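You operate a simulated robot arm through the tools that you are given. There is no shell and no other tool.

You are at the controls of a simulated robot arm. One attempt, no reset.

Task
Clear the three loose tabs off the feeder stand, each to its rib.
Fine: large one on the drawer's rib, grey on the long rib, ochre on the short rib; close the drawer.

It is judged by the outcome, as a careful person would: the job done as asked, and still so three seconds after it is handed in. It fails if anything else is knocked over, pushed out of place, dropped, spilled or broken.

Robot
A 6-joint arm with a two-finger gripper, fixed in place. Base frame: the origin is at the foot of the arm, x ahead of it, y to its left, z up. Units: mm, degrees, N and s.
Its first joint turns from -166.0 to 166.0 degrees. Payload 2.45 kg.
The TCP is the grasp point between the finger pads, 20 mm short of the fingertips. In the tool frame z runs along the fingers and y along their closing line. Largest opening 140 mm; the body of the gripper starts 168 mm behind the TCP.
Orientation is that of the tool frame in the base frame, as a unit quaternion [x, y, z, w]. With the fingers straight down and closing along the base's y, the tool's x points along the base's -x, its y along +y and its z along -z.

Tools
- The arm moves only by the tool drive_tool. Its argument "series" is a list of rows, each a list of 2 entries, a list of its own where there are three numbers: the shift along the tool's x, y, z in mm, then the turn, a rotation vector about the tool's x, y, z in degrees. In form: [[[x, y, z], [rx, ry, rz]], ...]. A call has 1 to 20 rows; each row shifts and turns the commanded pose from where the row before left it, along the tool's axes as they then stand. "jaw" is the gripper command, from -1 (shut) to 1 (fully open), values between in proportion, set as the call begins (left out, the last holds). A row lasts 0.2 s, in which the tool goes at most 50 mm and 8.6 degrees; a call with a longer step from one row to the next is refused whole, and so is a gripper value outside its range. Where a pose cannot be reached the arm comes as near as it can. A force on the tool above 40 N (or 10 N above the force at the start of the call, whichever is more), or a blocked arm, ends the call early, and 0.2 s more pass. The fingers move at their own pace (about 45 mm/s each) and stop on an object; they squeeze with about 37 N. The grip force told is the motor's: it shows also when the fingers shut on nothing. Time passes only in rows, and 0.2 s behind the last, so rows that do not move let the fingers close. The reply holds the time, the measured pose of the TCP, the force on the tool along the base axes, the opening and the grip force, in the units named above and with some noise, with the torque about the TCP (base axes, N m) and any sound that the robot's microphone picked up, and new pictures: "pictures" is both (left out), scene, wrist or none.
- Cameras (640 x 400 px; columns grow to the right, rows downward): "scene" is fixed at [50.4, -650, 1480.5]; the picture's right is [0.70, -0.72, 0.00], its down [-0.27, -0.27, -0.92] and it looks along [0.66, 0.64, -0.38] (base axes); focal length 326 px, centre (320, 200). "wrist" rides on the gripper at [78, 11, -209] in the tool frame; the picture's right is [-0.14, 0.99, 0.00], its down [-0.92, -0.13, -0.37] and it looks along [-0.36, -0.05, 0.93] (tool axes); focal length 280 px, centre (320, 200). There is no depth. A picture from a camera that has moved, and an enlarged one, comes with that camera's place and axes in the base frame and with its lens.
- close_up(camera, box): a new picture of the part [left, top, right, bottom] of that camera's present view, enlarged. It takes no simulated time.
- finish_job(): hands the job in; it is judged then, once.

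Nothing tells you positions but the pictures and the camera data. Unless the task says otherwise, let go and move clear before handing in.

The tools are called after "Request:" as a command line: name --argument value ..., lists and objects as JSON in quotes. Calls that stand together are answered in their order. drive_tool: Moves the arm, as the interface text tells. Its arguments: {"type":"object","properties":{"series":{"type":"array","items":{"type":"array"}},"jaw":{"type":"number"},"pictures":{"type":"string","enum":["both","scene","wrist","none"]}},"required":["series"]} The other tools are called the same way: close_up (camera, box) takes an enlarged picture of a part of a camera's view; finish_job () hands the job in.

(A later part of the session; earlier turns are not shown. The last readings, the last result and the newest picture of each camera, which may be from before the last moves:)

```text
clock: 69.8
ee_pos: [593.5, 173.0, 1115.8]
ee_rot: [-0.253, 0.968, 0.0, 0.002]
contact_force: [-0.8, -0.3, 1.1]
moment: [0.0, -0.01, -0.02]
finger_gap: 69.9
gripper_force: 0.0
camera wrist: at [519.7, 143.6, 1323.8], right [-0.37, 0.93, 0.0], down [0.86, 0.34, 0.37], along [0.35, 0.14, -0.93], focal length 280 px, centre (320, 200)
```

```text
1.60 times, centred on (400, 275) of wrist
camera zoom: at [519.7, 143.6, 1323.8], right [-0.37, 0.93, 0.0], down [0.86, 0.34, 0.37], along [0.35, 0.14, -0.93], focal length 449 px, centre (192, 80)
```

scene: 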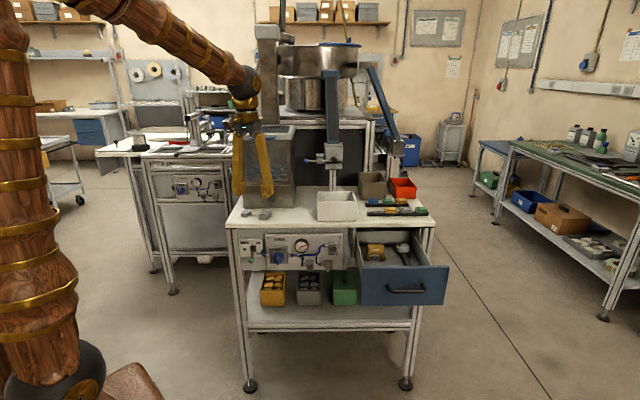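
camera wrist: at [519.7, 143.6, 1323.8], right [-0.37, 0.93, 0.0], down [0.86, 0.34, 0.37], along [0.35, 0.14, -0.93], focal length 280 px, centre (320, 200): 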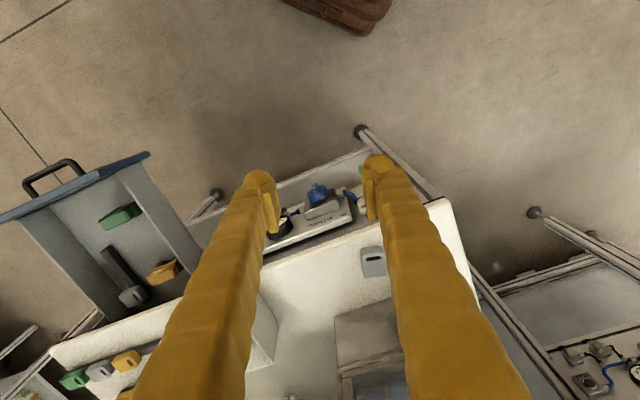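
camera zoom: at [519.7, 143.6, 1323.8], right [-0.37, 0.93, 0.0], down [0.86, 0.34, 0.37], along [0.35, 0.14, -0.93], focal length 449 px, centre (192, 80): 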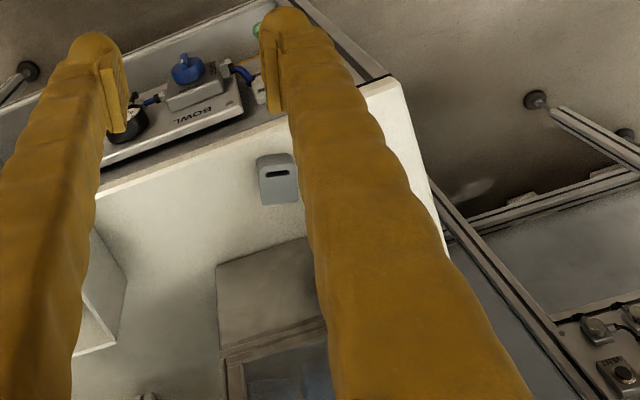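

The hopper looks undisturbed. The blue handle spans about e1 90–190 at z≈1220 and juts out toward me, so I'll lean the tool about 10° back from the hopper for the grey tabs and approach along that axis.

Request:
drive_tool --series '[[[0, 0, 0], [0, -5, 0]], [[0, 0, 0], [0, -5, 0]], [[-32.6, 12.3, 16.7], [0, 0, 0]], [[-32.6, 12.3, 16.7], [0, 0, 0]], [[-32.6, 12.3, 16.7], [0, 0, 0]], [[-32.6, 12.3, 16.7], [0, 0, 0]], [[-32.6, 12.3, 16.7], [0, 0, 0]], [[0, 0, 0], [0, 0, 0]]]'

Request:
close_up --camera "wrist" --box '[240, 80, 400, 240]'

Request:
close_up --camera "scene" --box '[220, 100, 320, 220]'

```text
clock: 71.6
ee_pos: [714.9, 314.4, 1059.7]
ee_rot: [-0.252, 0.964, 0.023, 0.087]
contact_force: [0.0, 0.0, 0.7]
moment: [0.0, 0.02, -0.03]
finger_gap: 70.2
gripper_force: 0.0
camera wrist: at [610.5, 268.8, 1250.5], right [-0.37, 0.93, 0.02], down [0.79, 0.3, 0.53], along [0.48, 0.21, -0.85], focal length 280 px, centre (320, 200)
```

scene: 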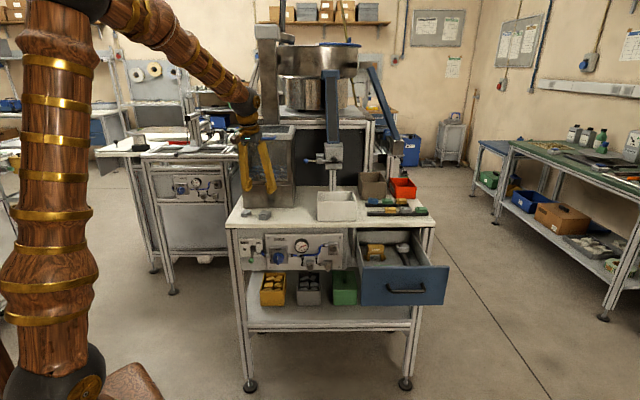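
wrist: 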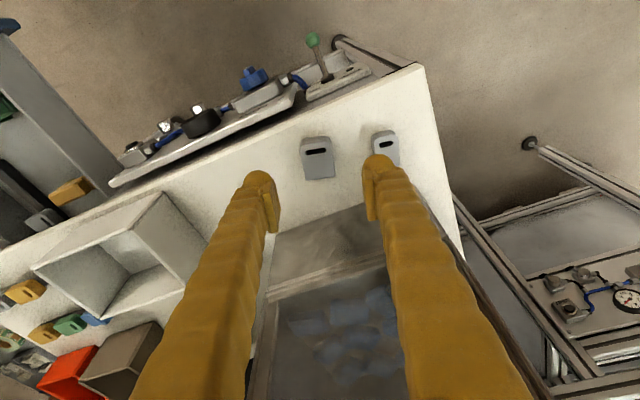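

```text
2.50 times, centred on (320, 160) of wrist
camera zoom: at [610.5, 268.8, 1250.5], right [-0.37, 0.93, 0.02], down [0.79, 0.3, 0.53], along [0.48, 0.21, -0.85], focal length 701 px, centre (320, 300)
```

zoom: 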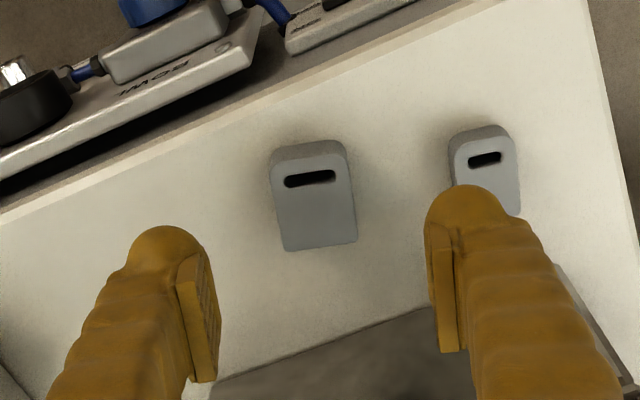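

```text
3.33 times, centred on (270, 160) of scene
camera zoom: at [50.4, -650.0, 1480.5], right [0.7, -0.72, 0.0], down [-0.27, -0.27, -0.92], along [0.66, 0.64, -0.38], focal length 1086 px, centre (487, 333)
```

zoom: 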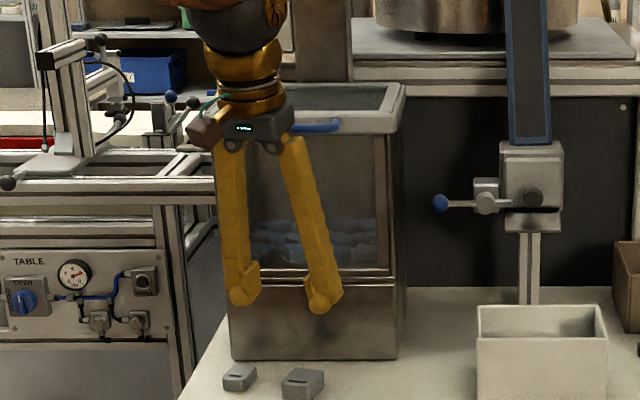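

The approach axis points at the tab, which is about 3 mm to one side. I'll correct for that and go in along the tool axis.

Request:
drive_tool --series '[[[0, -2.5, 25], [0, 0, 0]], [[0, 0, 25], [0, 0, 0]], [[0, 0, 25], [0, 0, 0]], [[0, 0, 20], [0, 0, 0]], [[0, 0, 12], [0, 0, 0]], [[0, 0, 0], [0, 0, 0]]]'

Request:
close_up --camera "wrist" --box '[240, 100, 400, 260]'

Request:
close_up --camera "scene" --box '[220, 170, 320, 230]'

```text
clock: 73.0
ee_pos: [734.5, 320.5, 954.7]
ee_rot: [-0.251, 0.964, 0.022, 0.087]
contact_force: [-0.3, -0.3, 0.8]
moment: [0.0, 0.01, -0.01]
finger_gap: 69.9
gripper_force: 0.0
camera wrist: at [630.7, 274.6, 1145.9], right [-0.37, 0.93, 0.02], down [0.8, 0.3, 0.53], along [0.48, 0.21, -0.85], focal length 280 px, centre (320, 200)
```

scene: 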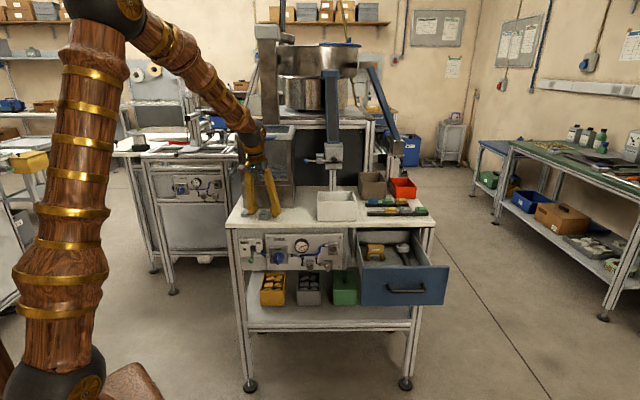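
wrist: 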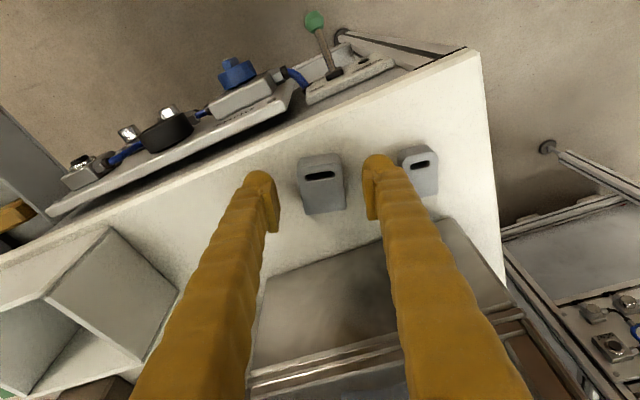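

```text
2.50 times, centred on (320, 180) of wrist
camera zoom: at [630.7, 274.6, 1145.9], right [-0.37, 0.93, 0.02], down [0.8, 0.3, 0.53], along [0.48, 0.21, -0.85], focal length 701 px, centre (320, 250)
```

zoom: 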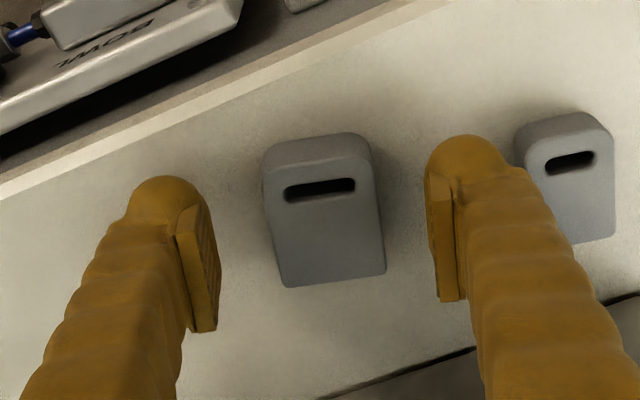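

```text
6.40 times, centred on (270, 200) of scene
camera zoom: at [50.4, -650.0, 1480.5], right [0.7, -0.72, 0.0], down [-0.27, -0.27, -0.92], along [0.66, 0.64, -0.38], focal length 2086 px, centre (640, 200)
```

zoom: 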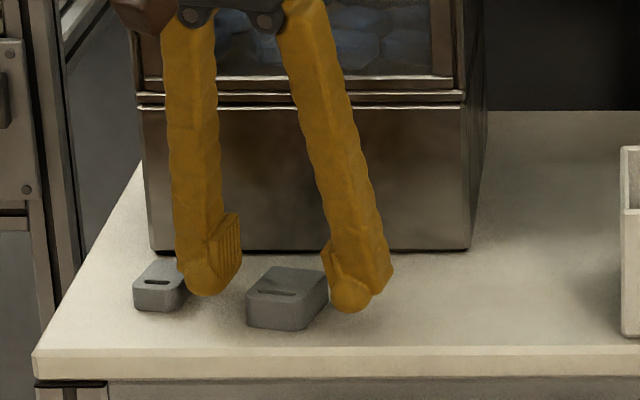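

Both fingers are clear and the tab is centred. I'll go down the last 11 mm and close.

Request:
drive_tool --series '[[[0, 0, 6], [0, 0, 0]], [[0, 0, 5], [0, 0, 0]], [[0, 0, 0], [0, 0, 0]]]' --pictures "none"

Request:
drive_tool --series '[[[0, 0, 0], [0, 0, 0]], [[0, 0, 0], [0, 0, 0]], [[0, 0, 0], [0, 0, 0]]]' --jaw -1 --pictures "wrist"

Request:
close_up --camera "scene" --box '[220, 170, 320, 230]'

```text
clock: 73.8
ee_pos: [737.1, 321.4, 944.5]
ee_rot: [-0.251, 0.964, 0.022, 0.087]
contact_force: [-0.3, 0.1, -0.4]
moment: [0.0, 0.0, 0.02]
finger_gap: 69.9
gripper_force: 0.0
```

```text
clock: 74.6
ee_pos: [737.5, 321.1, 945.3]
ee_rot: [-0.251, 0.964, 0.022, 0.088]
contact_force: [0.9, -0.5, -0.4]
moment: [0.0, -0.01, 0.0]
finger_gap: 35.9
gripper_force: 28.2
camera wrist: at [632.5, 275.3, 1135.7], right [-0.37, 0.93, 0.02], down [0.8, 0.3, 0.53], along [0.48, 0.21, -0.85], focal length 280 px, centre (320, 200)
```

wrist: 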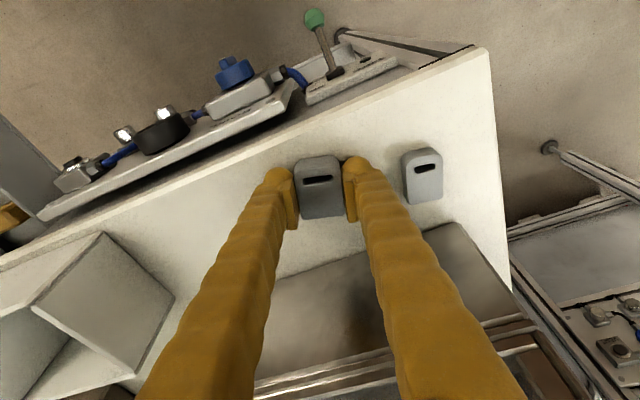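

```text
6.40 times, centred on (270, 200) of scene
camera zoom: at [50.4, -650.0, 1480.5], right [0.7, -0.72, 0.0], down [-0.27, -0.27, -0.92], along [0.66, 0.64, -0.38], focal length 2086 px, centre (640, 200)
```

zoom: 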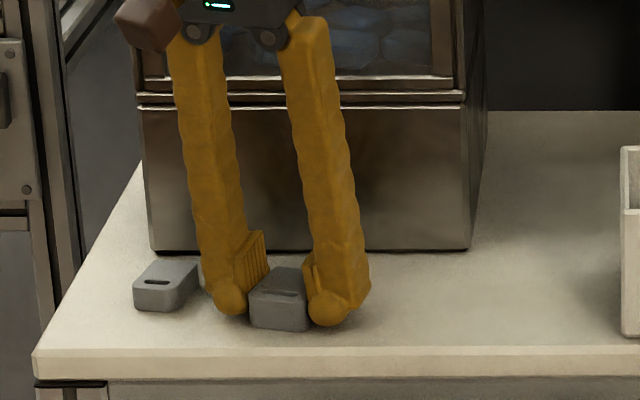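

The large tab is gripped at 36 mm. I'll back out along the tool axis away from the hopper, then turn it about the vertical so it stays level.

Request:
drive_tool --series '[[[0, 0, -15], [0, 0, 0]], [[0, 0, -45], [0, 0, 0]], [[0, 0, -45], [0, 0, 0]], [[0, 0, -45], [0, 0, 0]], [[28.4, -8.1, -5], [0, 0, 0]], [[28.4, -8.1, -5], [0, 0, 0]], [[0, 0, 0], [1.434, 0, 8.134]], [[0, 0, 0], [1.434, 0, 8.134]], [[0, 0, 0], [1.434, 0, 8.134]], [[0, 0, 0], [1.434, 0, 8.134]], [[0, 0, 0], [1.434, 0, 8.134]], [[0, 0, 0], [1.434, 0, 8.134]], [[0, 0, 0], [1.434, 0, 8.134]], [[0, 0, 0], [1.434, 0, 8.134]], [[0, 0, 0], [1.434, 0, 8.134]]]' --pictures "wrist"

```text
clock: 77.8
ee_pos: [670.6, 266.5, 1091.7]
ee_rot: [0.381, 0.92, -0.032, 0.083]
contact_force: [-0.3, -0.4, -0.5]
moment: [-0.02, 0.0, -0.03]
finger_gap: 35.1
gripper_force: 36.8
camera wrist: at [597.8, 354.2, 1284.1], right [0.8, 0.6, 0.03], down [0.5, -0.69, 0.52], along [0.34, -0.4, -0.85], focal length 280 px, centre (320, 200)
```

wrist: 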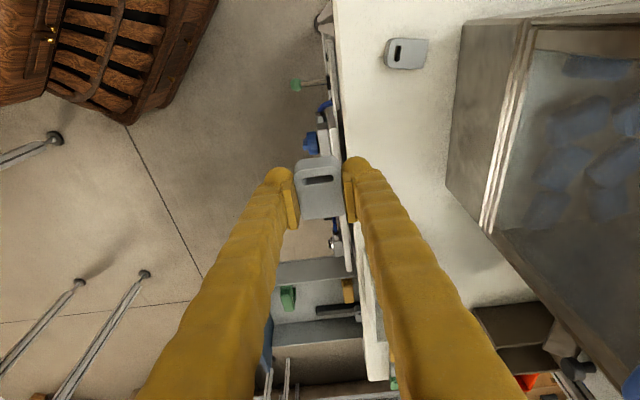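

The tab is held level with its slot to the left. I'll carry it along the front of the bench at a safe height toward the drawer.

Request:
drive_tool --series '[[[-44.3, -4.1, 7.8], [0, 0, 0]], [[-44.3, -4.1, 7.8], [0, 0, 0]], [[-44.3, -4.1, 7.8], [0, 0, 0]], [[-44.3, -4.1, 7.8], [0, 0, 0]], [[-44.3, -4.1, 7.8], [0, 0, 0]], [[-44.3, -4.1, 7.8], [0, 0, 0]], [[-44.3, -4.1, 7.8], [0, 0, 0]], [[-44.3, -4.1, 7.8], [0, 0, 0]], [[-44.3, -4.1, 7.8], [0, 0, 0]], [[-44.3, -4.1, 7.8], [0, 0, 0]], [[-44.3, -4.1, 7.8], [0, 0, 0]], [[-44.3, -4.1, 7.8], [0, 0, 0]], [[6.9, 0, 39.4], [0, 0, 0]], [[6.9, 0, 39.4], [0, 0, 0]], [[0, 0, 0], [0, 0, 0]]]'

Request:
close_up --camera "wrist" --box '[200, 60, 440, 240]'

Request:
close_up --camera "scene" --box '[350, 190, 450, 300]'

```text
clock: 81.0
ee_pos: [1019.2, -148.2, 1012.1]
ee_rot: [0.382, 0.92, -0.032, 0.082]
contact_force: [0.9, -0.2, 0.3]
moment: [0.0, 0.0, 0.01]
finger_gap: 34.7
gripper_force: 36.8
camera wrist: at [946.3, -61.2, 1204.2], right [0.8, 0.6, 0.03], down [0.5, -0.69, 0.52], along [0.34, -0.4, -0.85], focal length 280 px, centre (320, 200)
```

scene: 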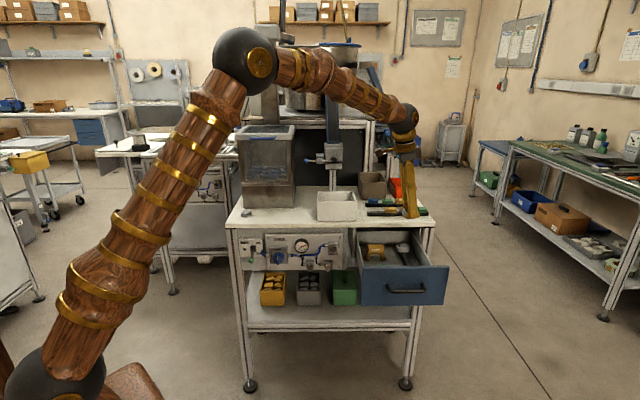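
wrist: 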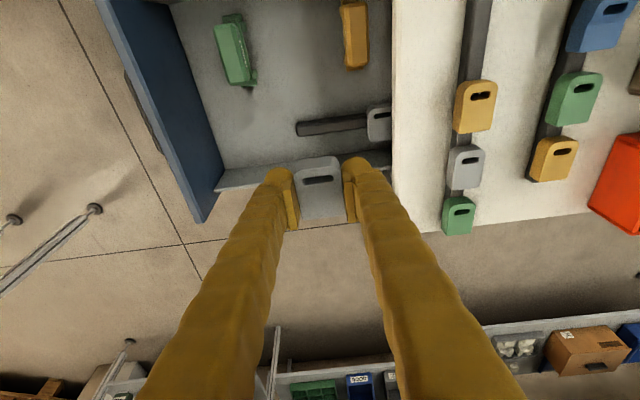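

```text
2.22 times, centred on (320, 150) of wrist
camera zoom: at [946.3, -61.2, 1204.2], right [0.8, 0.6, 0.03], down [0.5, -0.69, 0.52], along [0.34, -0.4, -0.85], focal length 623 px, centre (320, 311)
```

zoom: 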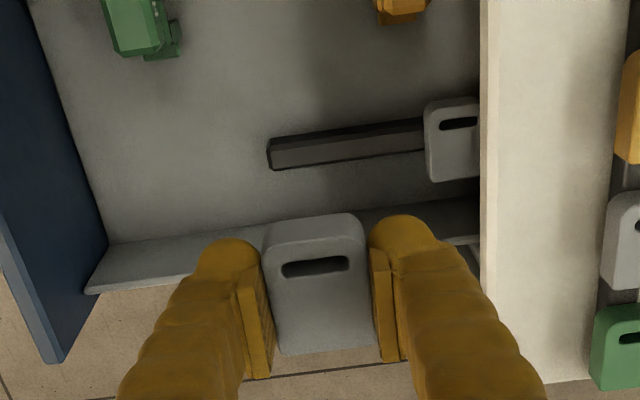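

```text
3.64 times, centred on (400, 245) of scene
camera zoom: at [50.4, -650.0, 1480.5], right [0.7, -0.72, 0.0], down [-0.27, -0.27, -0.92], along [0.66, 0.64, -0.38], focal length 1185 px, centre (29, 36)
```

zoom: 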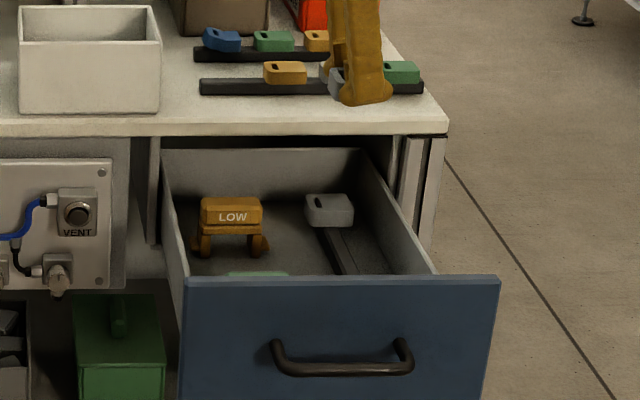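

The tab is over the drawer and the rib centreline is at e1≈681, so I need to shift 14 mm along. I'll do that and lower into the drawer, stopping above the rib.

Request:
drive_tool --series '[[[-13.8, -2, 2.5], [0, 0, 0]], [[7.9, 0, 44.3], [0, 0, 0]], [[7.9, 0, 44.3], [0, 0, 0]], [[7.9, 0, 44.3], [0, 0, 0]], [[5.3, 0, 29.5], [0, 0, 0]], [[0, 0, 0], [0, 0, 0]]]'

Request:
close_up --camera "wrist" --box '[200, 60, 440, 240]'

Request:
close_up --camera "scene" --box '[350, 210, 440, 280]'

```text
clock: 82.4
ee_pos: [1028.3, -160.1, 846.7]
ee_rot: [0.38, 0.921, -0.032, 0.082]
contact_force: [0.1, 0.3, -0.8]
moment: [-0.01, -0.02, 0.02]
finger_gap: 35.1
gripper_force: 36.9
camera wrist: at [955.2, -72.6, 1038.3], right [0.8, 0.6, 0.03], down [0.5, -0.69, 0.52], along [0.34, -0.4, -0.85], focal length 280 px, centre (320, 200)
```

scene: 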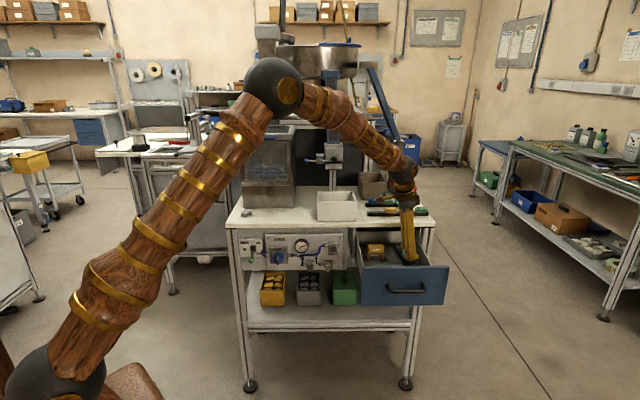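
wrist: 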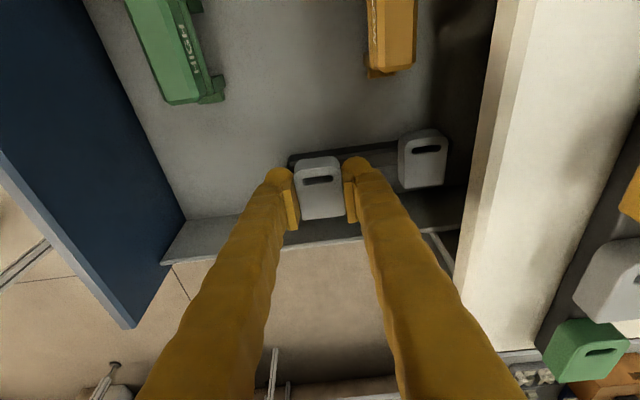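

```text
2.22 times, centred on (320, 150) of wrist
camera zoom: at [955.2, -72.6, 1038.3], right [0.8, 0.6, 0.03], down [0.5, -0.69, 0.52], along [0.34, -0.4, -0.85], focal length 623 px, centre (320, 311)
```

zoom: 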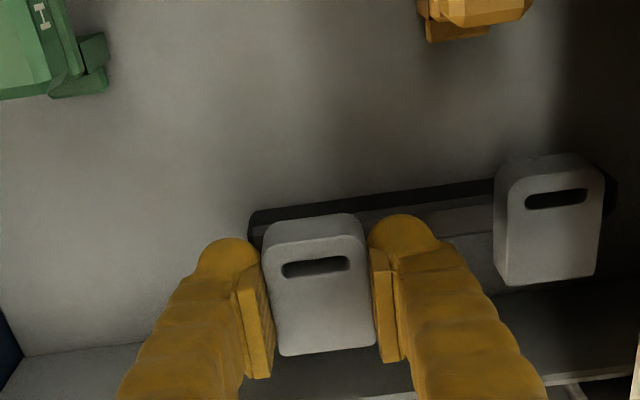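

```text
5.71 times, centred on (395, 245) of scene
camera zoom: at [50.4, -650.0, 1480.5], right [0.7, -0.72, 0.0], down [-0.27, -0.27, -0.92], along [0.66, 0.64, -0.38], focal length 1862 px, centre (-109, -57)
```

zoom: 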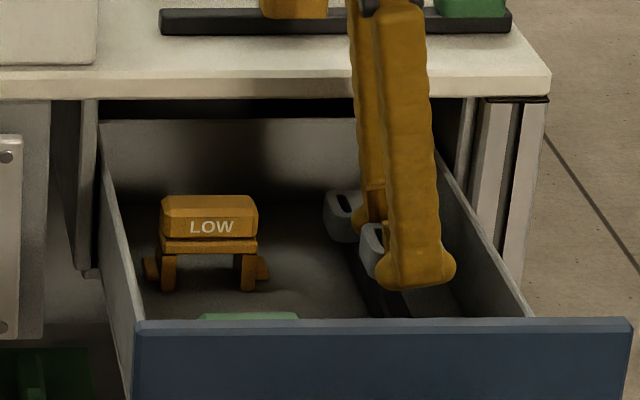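

The tab is over the rib's front section with clearance to the existing tab. I'll lower to just above contact.

Request:
drive_tool --series '[[[3.3, 0, 9.8], [0, 0, 0]], [[1.75, 0, 9.8], [0, 0, 0]], [[0.7, 0, 4], [0, 0, 0]], [[0, 0, 0], [0, 0, 0]]]' --pictures "wrist"

Request:
close_up --camera "wrist" --box '[200, 60, 440, 240]'

```text
clock: 83.4
ee_pos: [1027.5, -159.2, 822.7]
ee_rot: [0.381, 0.921, -0.031, 0.082]
contact_force: [0.5, -0.1, 0.7]
moment: [0.01, 0.02, -0.02]
finger_gap: 34.9
gripper_force: 37.0
camera wrist: at [953.9, -70.7, 1014.1], right [0.8, 0.6, 0.03], down [0.5, -0.69, 0.52], along [0.34, -0.4, -0.85], focal length 280 px, centre (320, 200)
```

wrist: 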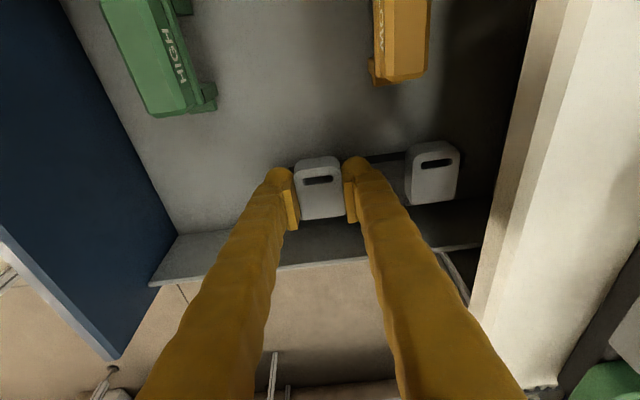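

```text
2.22 times, centred on (320, 150) of wrist
camera zoom: at [953.9, -70.7, 1014.1], right [0.8, 0.6, 0.03], down [0.5, -0.69, 0.52], along [0.34, -0.4, -0.85], focal length 623 px, centre (320, 311)
```

zoom: 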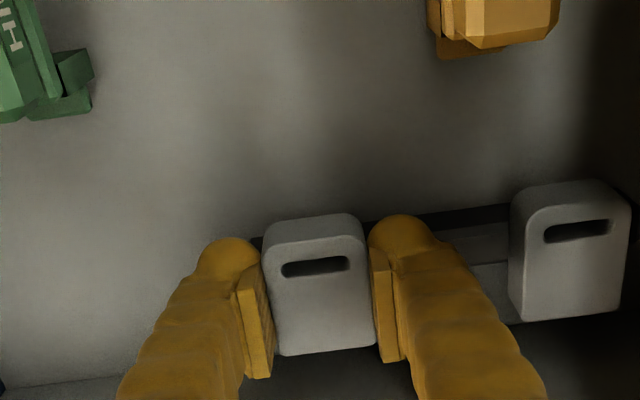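

The held tab lines up with the existing one. I'll lower in small steps until I feel contact.

Request:
drive_tool --series '[[[0.35, 0, 1.97], [0, 0, 0]], [[0.35, 0, 1.97], [0, 0, 0]]]' --pictures "none"

Request:
drive_tool --series '[[[0.175, 0, 0.985], [0, 0, 0]], [[0.175, 0, 0.985], [0, 0, 0]]]' --pictures "none"

Request:
drive_tool --series '[[[0.175, 0, 0.985], [0, 0, 0]]]' --pictures "none"

```text
clock: 84.0
ee_pos: [1027.6, -159.1, 817.6]
ee_rot: [0.381, 0.921, -0.031, 0.082]
contact_force: [-0.4, 0.2, 0.6]
moment: [0.01, 0.02, -0.02]
finger_gap: 34.9
gripper_force: 37.3
```

```text
clock: 84.6
ee_pos: [1026.9, -159.8, 816.9]
ee_rot: [0.381, 0.92, -0.031, 0.083]
contact_force: [-0.3, -1.5, 0.5]
moment: [-0.02, 0.0, -0.04]
finger_gap: 35.2
gripper_force: 37.7
```

```text
clock: 85.0
ee_pos: [1027.0, -159.0, 816.1]
ee_rot: [0.381, 0.92, -0.031, 0.083]
contact_force: [-1.3, 0.2, 8.7]
moment: [-0.05, 0.1, -0.03]
finger_gap: 34.9
gripper_force: 37.3
```

It has touched down at z≈816 with about 9 N. I'll press another half millimetre to seat it, then ease off and open.

Request:
drive_tool --series '[[[0.1, 0, 0.6], [0, 0, 0]], [[0, 0, 0], [0, 0, 0]]]' --pictures "none"

Request:
drive_tool --series '[[[-0.1, 0, -0.6], [0, 0, 0]], [[0, 0, 0], [0, 0, 0]], [[0, 0, 0], [0, 0, 0]]]' --jaw -0.25

Request:
close_up --camera "wrist" --box '[200, 60, 440, 240]'

```text
clock: 85.6
ee_pos: [1027.1, -158.9, 816.0]
ee_rot: [0.381, 0.92, -0.031, 0.082]
contact_force: [-2.6, 3.1, 19.9]
moment: [-0.04, 0.09, 0.02]
finger_gap: 35.0
gripper_force: 37.2
```

```text
clock: 86.4
ee_pos: [1027.5, -159.2, 814.6]
ee_rot: [0.381, 0.92, -0.032, 0.083]
contact_force: [-0.1, 0.0, -0.4]
moment: [0.0, 0.02, -0.02]
finger_gap: 52.6
gripper_force: 0.1
camera wrist: at [953.9, -71.4, 1006.9], right [0.8, 0.6, 0.03], down [0.5, -0.69, 0.52], along [0.34, -0.4, -0.85], focal length 280 px, centre (320, 200)
```

scene: 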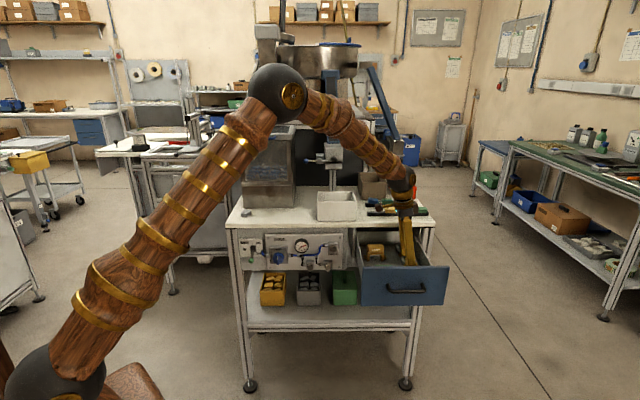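
wrist: 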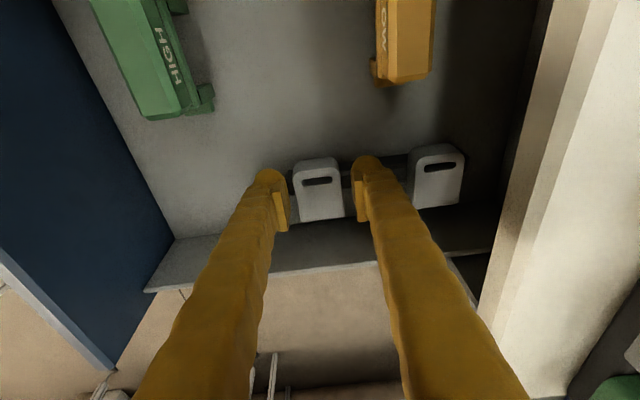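

```text
2.22 times, centred on (320, 150) of wrist
camera zoom: at [953.9, -71.4, 1006.9], right [0.8, 0.6, 0.03], down [0.5, -0.69, 0.52], along [0.34, -0.4, -0.85], focal length 623 px, centre (320, 311)
```

zoom: 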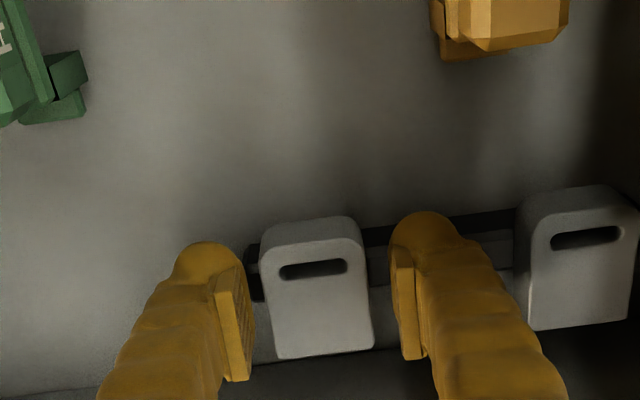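

The large tab is resting on the drawer rib. I'll rise straight out and check it.

Request:
drive_tool --series '[[[-1.75, 0, -9.85], [0, 0, 0]], [[-7.9, 0, -44.3], [0, 0, 0]], [[-7.9, 0, -44.3], [0, 0, 0]], [[-7.9, 0, -44.3], [0, 0, 0]], [[-7.9, 0, -44.3], [0, 0, 0]], [[-7.9, 0, -44.3], [0, 0, 0]], [[0, 0, 0], [0, -4.9, 0]], [[42.7, 3.9, -14.6], [0, 0, 0]], [[42.7, 3.9, -14.6], [0, 0, 0]], [[42.7, 3.9, -14.6], [0, 0, 0]], [[42.7, 3.9, -14.6], [0, 0, 0]]]'

Request:
close_up --camera "scene" --box '[350, 220, 440, 280]'

Request:
close_up --camera "wrist" --box '[200, 150, 440, 400]'

```text
clock: 88.8
ee_pos: [908.5, -21.0, 1062.1]
ee_rot: [0.38, 0.916, -0.047, 0.121]
contact_force: [-0.2, -0.1, 0.4]
moment: [-0.02, -0.02, -0.01]
finger_gap: 52.5
gripper_force: 0.2
camera wrist: at [824.1, 77.3, 1243.8], right [0.79, 0.61, 0.04], down [0.47, -0.65, 0.59], along [0.39, -0.45, -0.8], focal length 280 px, centre (320, 200)
```

scene: 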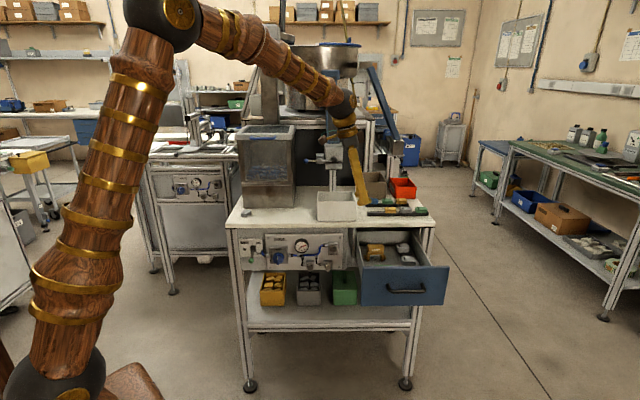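
wrist: 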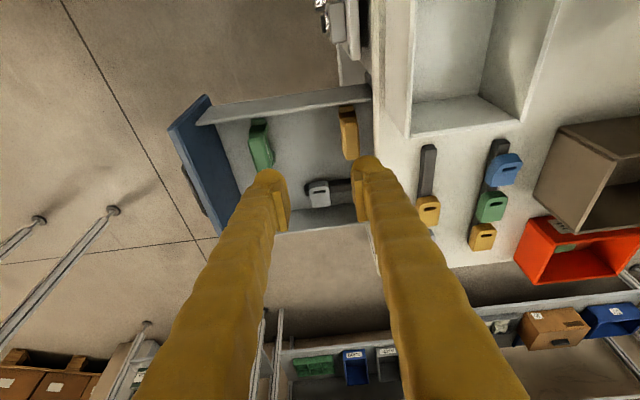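

```text
6.67 times, centred on (395, 250) of scene
camera zoom: at [50.4, -650.0, 1480.5], right [0.7, -0.72, 0.0], down [-0.27, -0.27, -0.92], along [0.66, 0.64, -0.38], focal length 2173 px, centre (-180, -133)
```

zoom: 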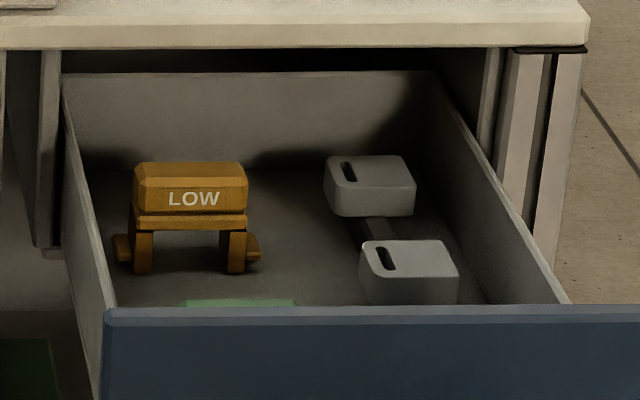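

```text
1.60 times, centred on (320, 275) of wrist
camera zoom: at [824.1, 77.3, 1243.8], right [0.79, 0.61, 0.04], down [0.47, -0.65, 0.59], along [0.39, -0.45, -0.8], focal length 449 px, centre (320, 80)
```

zoom: 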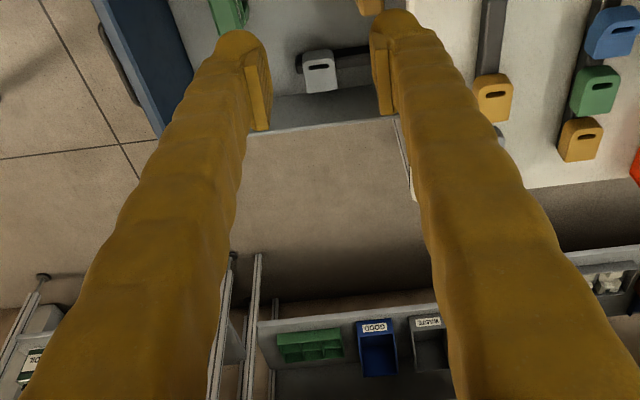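

The large tab sits level on the drawer rib, matching the existing one. I'll go on toward the small grey tab.

Request:
drive_tool --series '[[[42.7, 3.9, -11.4], [0, 0, 0]], [[42.7, 3.9, -11.4], [0, 0, 0]], [[42.7, 3.9, -11.4], [0, 0, 0]], [[42.7, 3.9, -11.4], [0, 0, 0]], [[42.7, 3.9, -11.4], [0, 0, 0]], [[42.7, 3.9, -11.4], [0, 0, 0]], [[42.7, 3.9, -11.4], [0, 0, 0]], [[42.7, 3.9, -11.4], [0, 0, 0]], [[42.7, 3.9, -11.4], [0, 0, 0]], [[0, 0, 0], [-2.1, 0, -7.82]], [[0, 0, 0], [-2.1, 0, -7.82]], [[0, 0, 0], [-2.1, 0, -7.82]], [[0, 0, 0], [-2.1, 0, -7.82]], [[0, 0, 0], [-2.1, 0, -7.82]], [[0, 0, 0], [-2.1, 0, -7.82]], [[0, 0, 0], [-2.1, 0, -7.82]], [[0, 0, 0], [-2.1, 0, -7.82]], [[0, 0, 0], [-2.1, 0, -7.82]], [[0, 0, 0], [-2.1, 0, -7.82]]]' --jaw -0.14

Request:
close_up --camera "wrist" --box '[200, 100, 440, 300]'

```text
clock: 92.8
ee_pos: [652.1, 283.2, 1063.2]
ee_rot: [-0.307, 0.942, 0.042, 0.126]
contact_force: [0.8, 1.1, 0.0]
moment: [0.0, 0.01, -0.02]
finger_gap: 60.2
gripper_force: 0.1
camera wrist: at [541.4, 216.1, 1243.6], right [-0.48, 0.88, 0.04], down [0.71, 0.36, 0.6], along [0.51, 0.31, -0.8], focal length 280 px, centre (320, 200)
```

scene: 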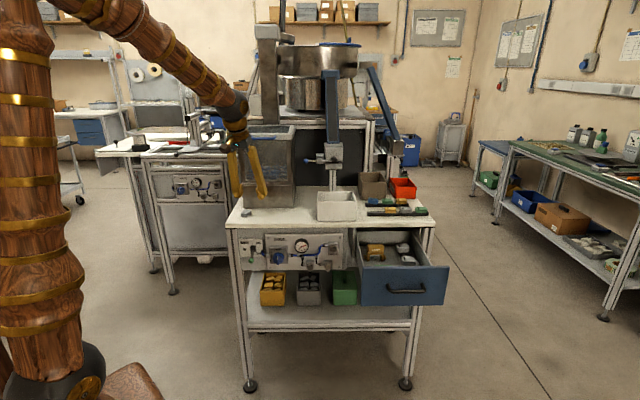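
wrist: 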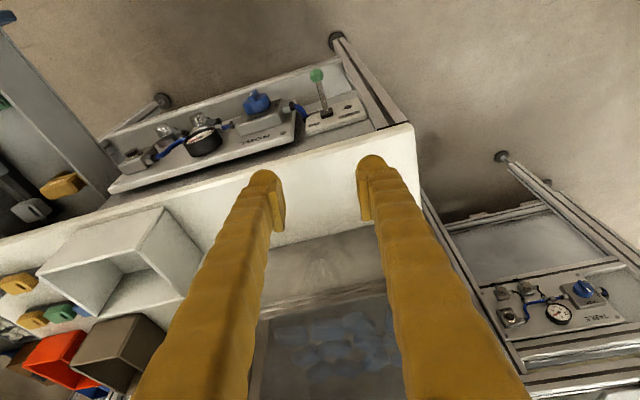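

```text
2.00 times, centred on (320, 200) of wrist
camera zoom: at [541.4, 216.1, 1243.6], right [-0.48, 0.88, 0.04], down [0.71, 0.36, 0.6], along [0.51, 0.31, -0.8], focal length 561 px, centre (320, 200)
```

zoom: 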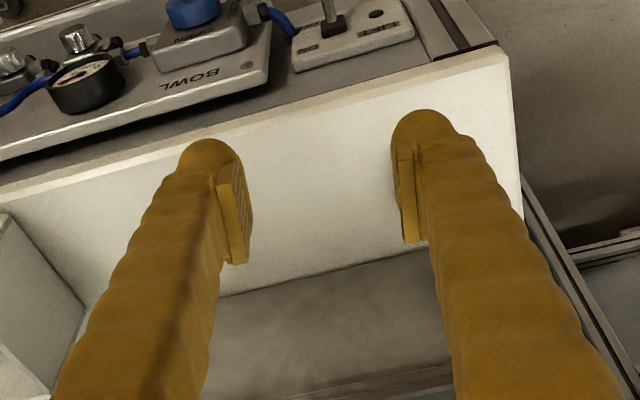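

The small grey tab is hidden behind the right finger. I'll shift sideways so it comes between the fingers at the standoff point.

Request:
drive_tool --series '[[[-22.4, 22, 7.6], [0, 0, 0]], [[-22.4, 22, 7.6], [0, 0, 0]], [[-22.4, 22, 7.6], [0, 0, 0]], [[0, 0, 0], [0, 0, 0]]]'

Request:
close_up --camera "wrist" --box '[240, 80, 400, 240]'

```text
clock: 93.8
ee_pos: [672.8, 379.3, 1058.6]
ee_rot: [-0.306, 0.943, 0.042, 0.127]
contact_force: [-0.4, 0.1, -0.5]
moment: [0.03, -0.02, 0.03]
finger_gap: 60.4
gripper_force: 0.1
camera wrist: at [561.1, 311.9, 1239.1], right [-0.47, 0.88, 0.04], down [0.72, 0.36, 0.6], along [0.51, 0.31, -0.8], focal length 280 px, centre (320, 200)
```

scene: 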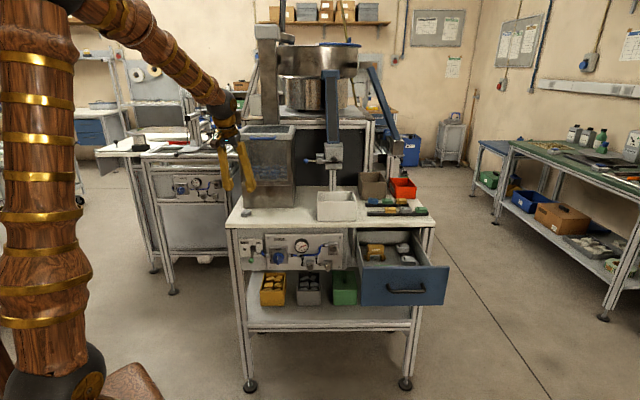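
wrist: 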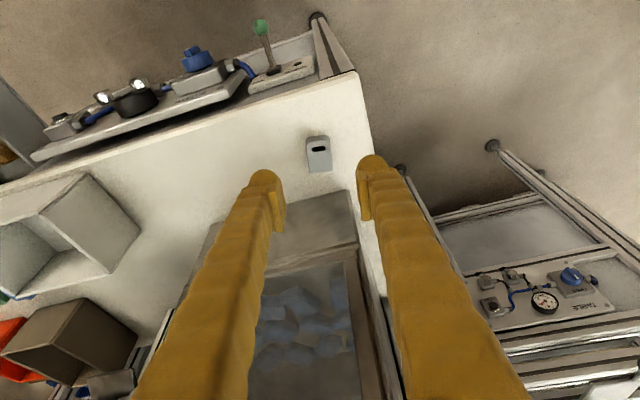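

```text
2.50 times, centred on (320, 160) of wrist
camera zoom: at [561.1, 311.9, 1239.1], right [-0.47, 0.88, 0.04], down [0.72, 0.36, 0.6], along [0.51, 0.31, -0.8], focal length 701 px, centre (320, 300)
```

zoom: 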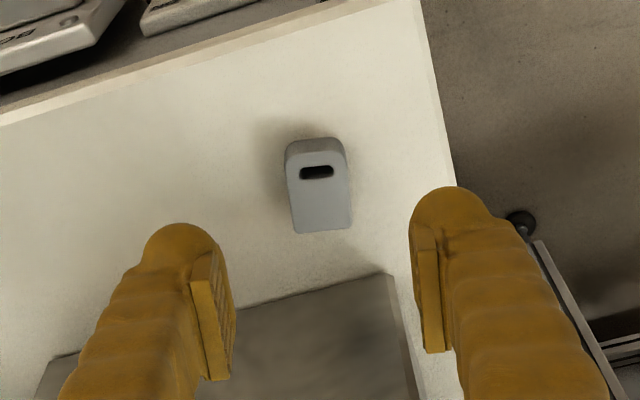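

The tab is at (699, 399) and about 32.5° yaw. I'll fine-tune the yaw and offset, then go in along the tool axis.

Request:
drive_tool --series '[[[0, 0, 0], [0.93, 0, 3.37]], [[2.8, 2.3, 25], [0, 0, 0]], [[0, 0, 25], [0, 0, 0]], [[0, 0, 25], [0, 0, 0]], [[0, 0, 20], [0, 0, 0]], [[0, 0, 12], [0, 0, 0]], [[0, 0, 0], [0, 0, 0]]]'

Request:
close_up --camera "wrist" --box '[240, 100, 400, 260]'

Request:
close_up --camera "scene" --box '[200, 110, 320, 230]'

```text
clock: 95.4
ee_pos: [691.5, 393.8, 954.7]
ee_rot: [-0.277, 0.952, 0.037, 0.127]
contact_force: [0.5, -0.7, -0.5]
moment: [-0.02, 0.0, 0.01]
finger_gap: 60.1
gripper_force: 0.0
camera wrist: at [576.0, 333.2, 1135.1], right [-0.42, 0.91, 0.04], down [0.74, 0.32, 0.6], along [0.53, 0.28, -0.8], focal length 280 px, centre (320, 200)
```

scene: 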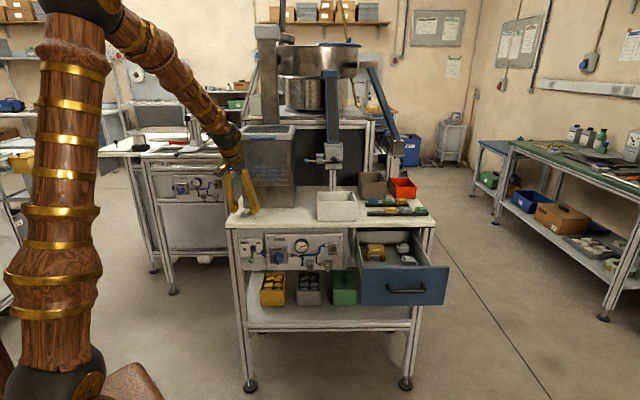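
wrist: 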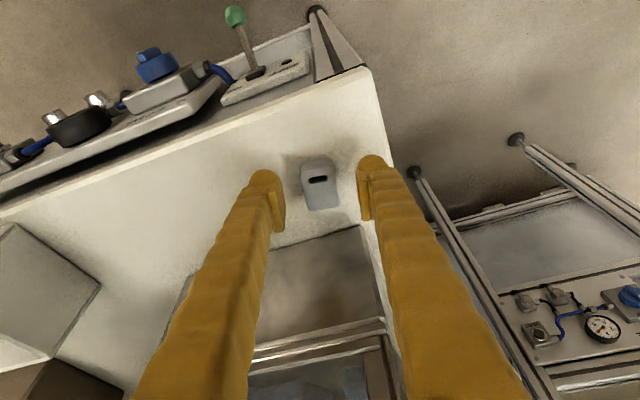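

```text
2.50 times, centred on (320, 180) of wrist
camera zoom: at [576.0, 333.2, 1135.1], right [-0.42, 0.91, 0.04], down [0.74, 0.32, 0.6], along [0.53, 0.28, -0.8], focal length 701 px, centre (320, 250)
```

zoom: 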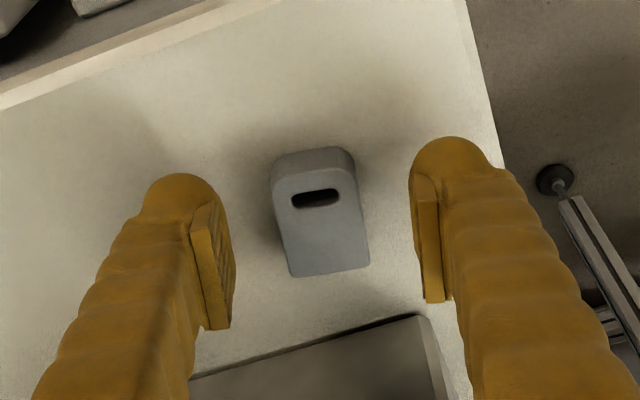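

```text
3.33 times, centred on (260, 170) of scene
camera zoom: at [50.4, -650.0, 1480.5], right [0.7, -0.72, 0.0], down [-0.27, -0.27, -0.92], along [0.66, 0.64, -0.38], focal length 1086 px, centre (520, 300)
```

zoom: 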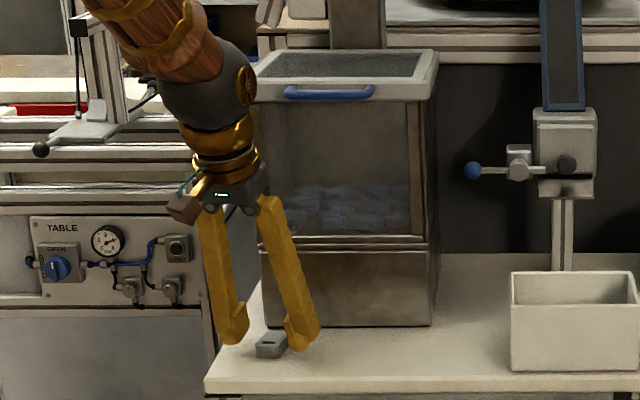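

It's aligned and well clear of the handle. I'll go down the last 12 mm and grip.

Request:
drive_tool --series '[[[-2, 0, 6], [0, 0, 0]], [[0, 0, 5], [0, 0, 0]], [[0, 0, 0], [0, 0, 0]]]' --pictures "none"

Request:
drive_tool --series '[[[0, 0, 0], [0, 0, 0]], [[0, 0, 0], [0, 0, 0]], [[0, 0, 0], [0, 0, 0]]]' --jaw -1 --pictures "wrist"

Request:
close_up --camera "wrist" --box '[240, 100, 400, 260]'

```text
clock: 96.2
ee_pos: [696.1, 397.1, 945.3]
ee_rot: [-0.278, 0.951, 0.038, 0.127]
contact_force: [-0.8, 0.2, 0.3]
moment: [-0.02, -0.03, -0.01]
finger_gap: 60.2
gripper_force: 0.0
```

```text
clock: 97.0
ee_pos: [696.4, 397.0, 944.2]
ee_rot: [-0.278, 0.951, 0.038, 0.127]
contact_force: [0.4, 0.5, -0.7]
moment: [-0.01, -0.01, 0.02]
finger_gap: 27.2
gripper_force: 29.1
camera wrist: at [580.4, 336.3, 1125.6], right [-0.42, 0.91, 0.04], down [0.74, 0.32, 0.6], along [0.53, 0.28, -0.8], focal length 280 px, centre (320, 200)
```

wrist: 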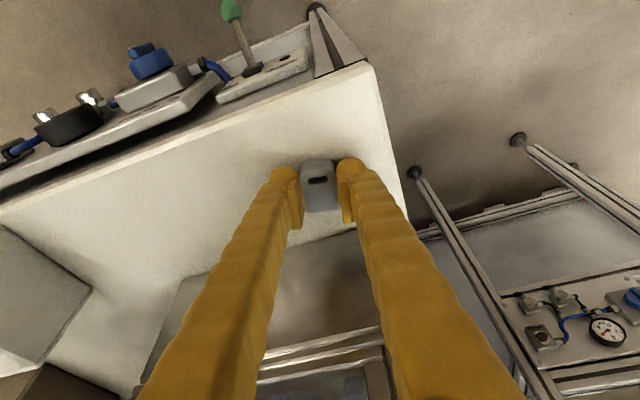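

```text
2.50 times, centred on (320, 180) of wrist
camera zoom: at [580.4, 336.3, 1125.6], right [-0.42, 0.91, 0.04], down [0.74, 0.32, 0.6], along [0.53, 0.28, -0.8], focal length 701 px, centre (320, 250)
```

zoom: 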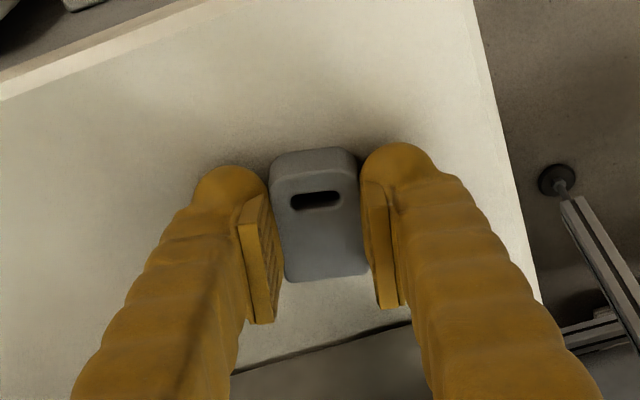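

The small grey tab is gripped at 27 mm. I'll back out along the axis, move off the hopper and turn it, keeping it level.

Request:
drive_tool --series '[[[0, 0, -15], [0, 0, 0]], [[0, 0, -45], [0, 0, 0]], [[0, 0, -45], [0, 0, 0]], [[0, 0, -45], [0, 0, 0]], [[28.3, -6.4, -7.8], [0, 0, 0]], [[28.3, -6.4, -7.8], [0, 0, 0]], [[0, 0, 0], [2.06, 0, 7.48]], [[0, 0, 0], [2.06, 0, 7.48]], [[0, 0, 0], [2.06, 0, 7.48]], [[0, 0, 0], [2.06, 0, 7.48]], [[0, 0, 0], [2.06, 0, 7.48]], [[0, 0, 0], [2.06, 0, 7.48]], [[0, 0, 0], [2.06, 0, 7.48]], [[0, 0, 0], [2.06, 0, 7.48]], [[0, 0, 0], [2.06, 0, 7.48]], [[0, 0, 0], [2.06, 0, 7.48]]]' --pictures "wrist"

```text
clock: 100.4
ee_pos: [619.3, 332.6, 1089.1]
ee_rot: [0.381, 0.915, -0.051, 0.122]
contact_force: [0.0, 0.4, -0.6]
moment: [0.0, 0.02, -0.02]
finger_gap: 25.9
gripper_force: 36.4
camera wrist: at [535.9, 434.3, 1270.6], right [0.8, 0.6, 0.03], down [0.47, -0.65, 0.6], along [0.38, -0.46, -0.8], focal length 280 px, centre (320, 200)
```

wrist: 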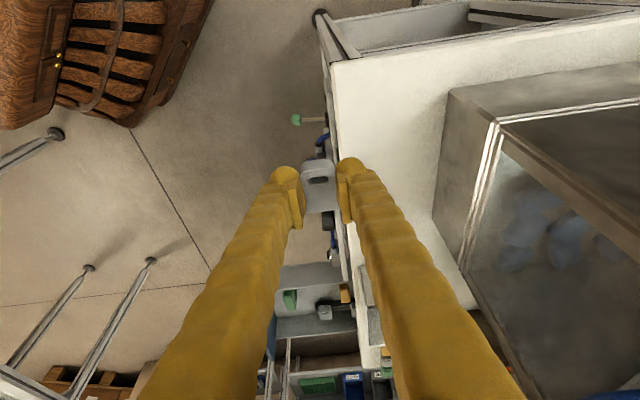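

The tab is secure and level. I'll carry it over to the free left section of the long rib.

Request:
drive_tool --series '[[[-43.4, 7.6, 11.9], [0, 0, 0]], [[-43.4, 7.6, 11.9], [0, 0, 0]], [[-43.4, 7.6, 11.9], [0, 0, 0]], [[-43.4, 7.6, 11.9], [0, 0, 0]], [[-43.4, 7.6, 11.9], [0, 0, 0]], [[-43.4, 7.6, 11.9], [0, 0, 0]], [[-43.4, 7.6, 11.9], [0, 0, 0]], [[-43.4, 7.6, 11.9], [0, 0, 0]], [[-43.4, 7.6, 11.9], [0, 0, 0]], [[-43.4, 7.6, 11.9], [0, 0, 0]], [[-43.4, 7.6, 11.9], [0, 0, 0]], [[-31.8, 6, 8.8], [0, 0, 0]], [[10.6, 0, 38.6], [0, 0, 0]], [[10.6, 0, 38.6], [0, 0, 0]], [[0, 0, 0], [0, 0, 0]]]'

Request:
close_up --camera "wrist" --box '[200, 80, 440, 280]'

Request:
close_up --camera "scene" --box '[340, 180, 440, 240]'

```text
clock: 103.6
ee_pos: [1056.1, 23.1, 1008.1]
ee_rot: [0.38, 0.915, -0.052, 0.123]
contact_force: [0.3, -0.3, -0.3]
moment: [-0.01, -0.02, -0.04]
finger_gap: 25.9
gripper_force: 37.1
camera wrist: at [971.8, 123.7, 1188.5], right [0.8, 0.61, 0.04], down [0.47, -0.65, 0.6], along [0.39, -0.46, -0.8], focal length 280 px, centre (320, 200)
```

scene: 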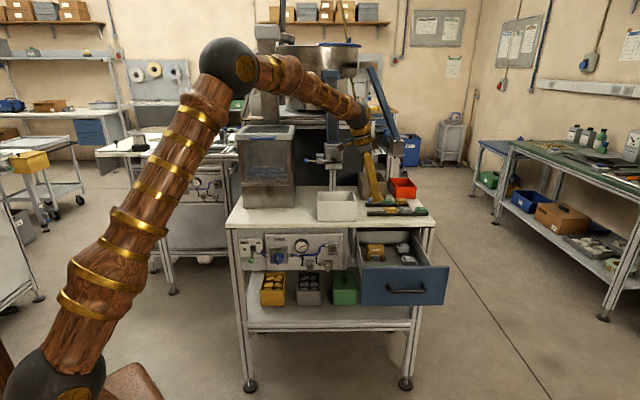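
wrist: 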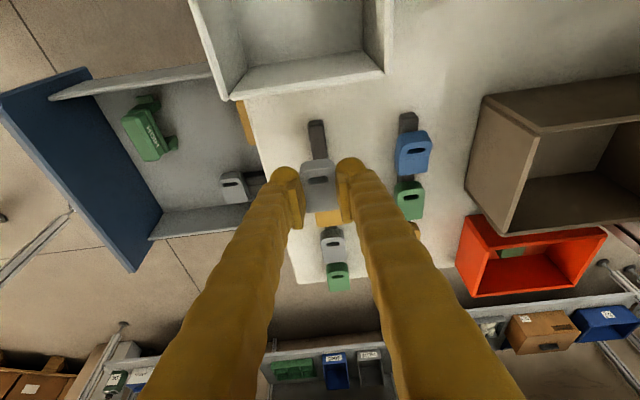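

```text
2.00 times, centred on (320, 180) of wrist
camera zoom: at [971.8, 123.7, 1188.5], right [0.8, 0.61, 0.04], down [0.47, -0.65, 0.6], along [0.39, -0.46, -0.8], focal length 561 px, centre (320, 240)
```

zoom: 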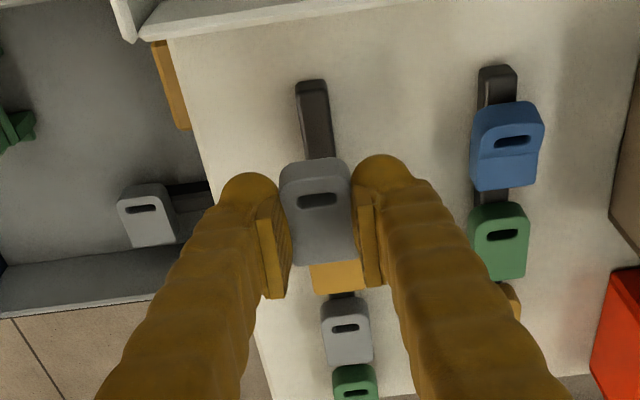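

```text
6.40 times, centred on (390, 210) of scene
camera zoom: at [50.4, -650.0, 1480.5], right [0.7, -0.72, 0.0], down [-0.27, -0.27, -0.92], along [0.66, 0.64, -0.38], focal length 2086 px, centre (-128, 136)
```

zoom: 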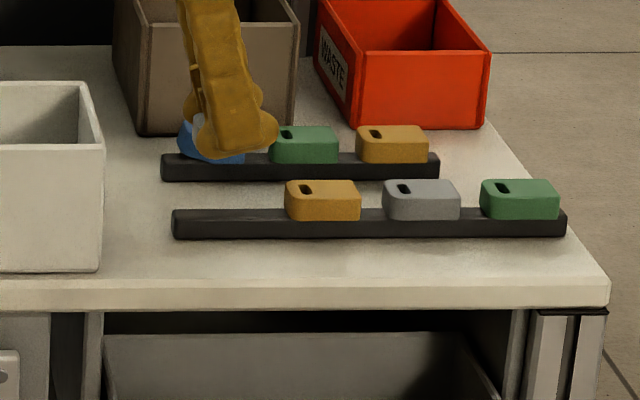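

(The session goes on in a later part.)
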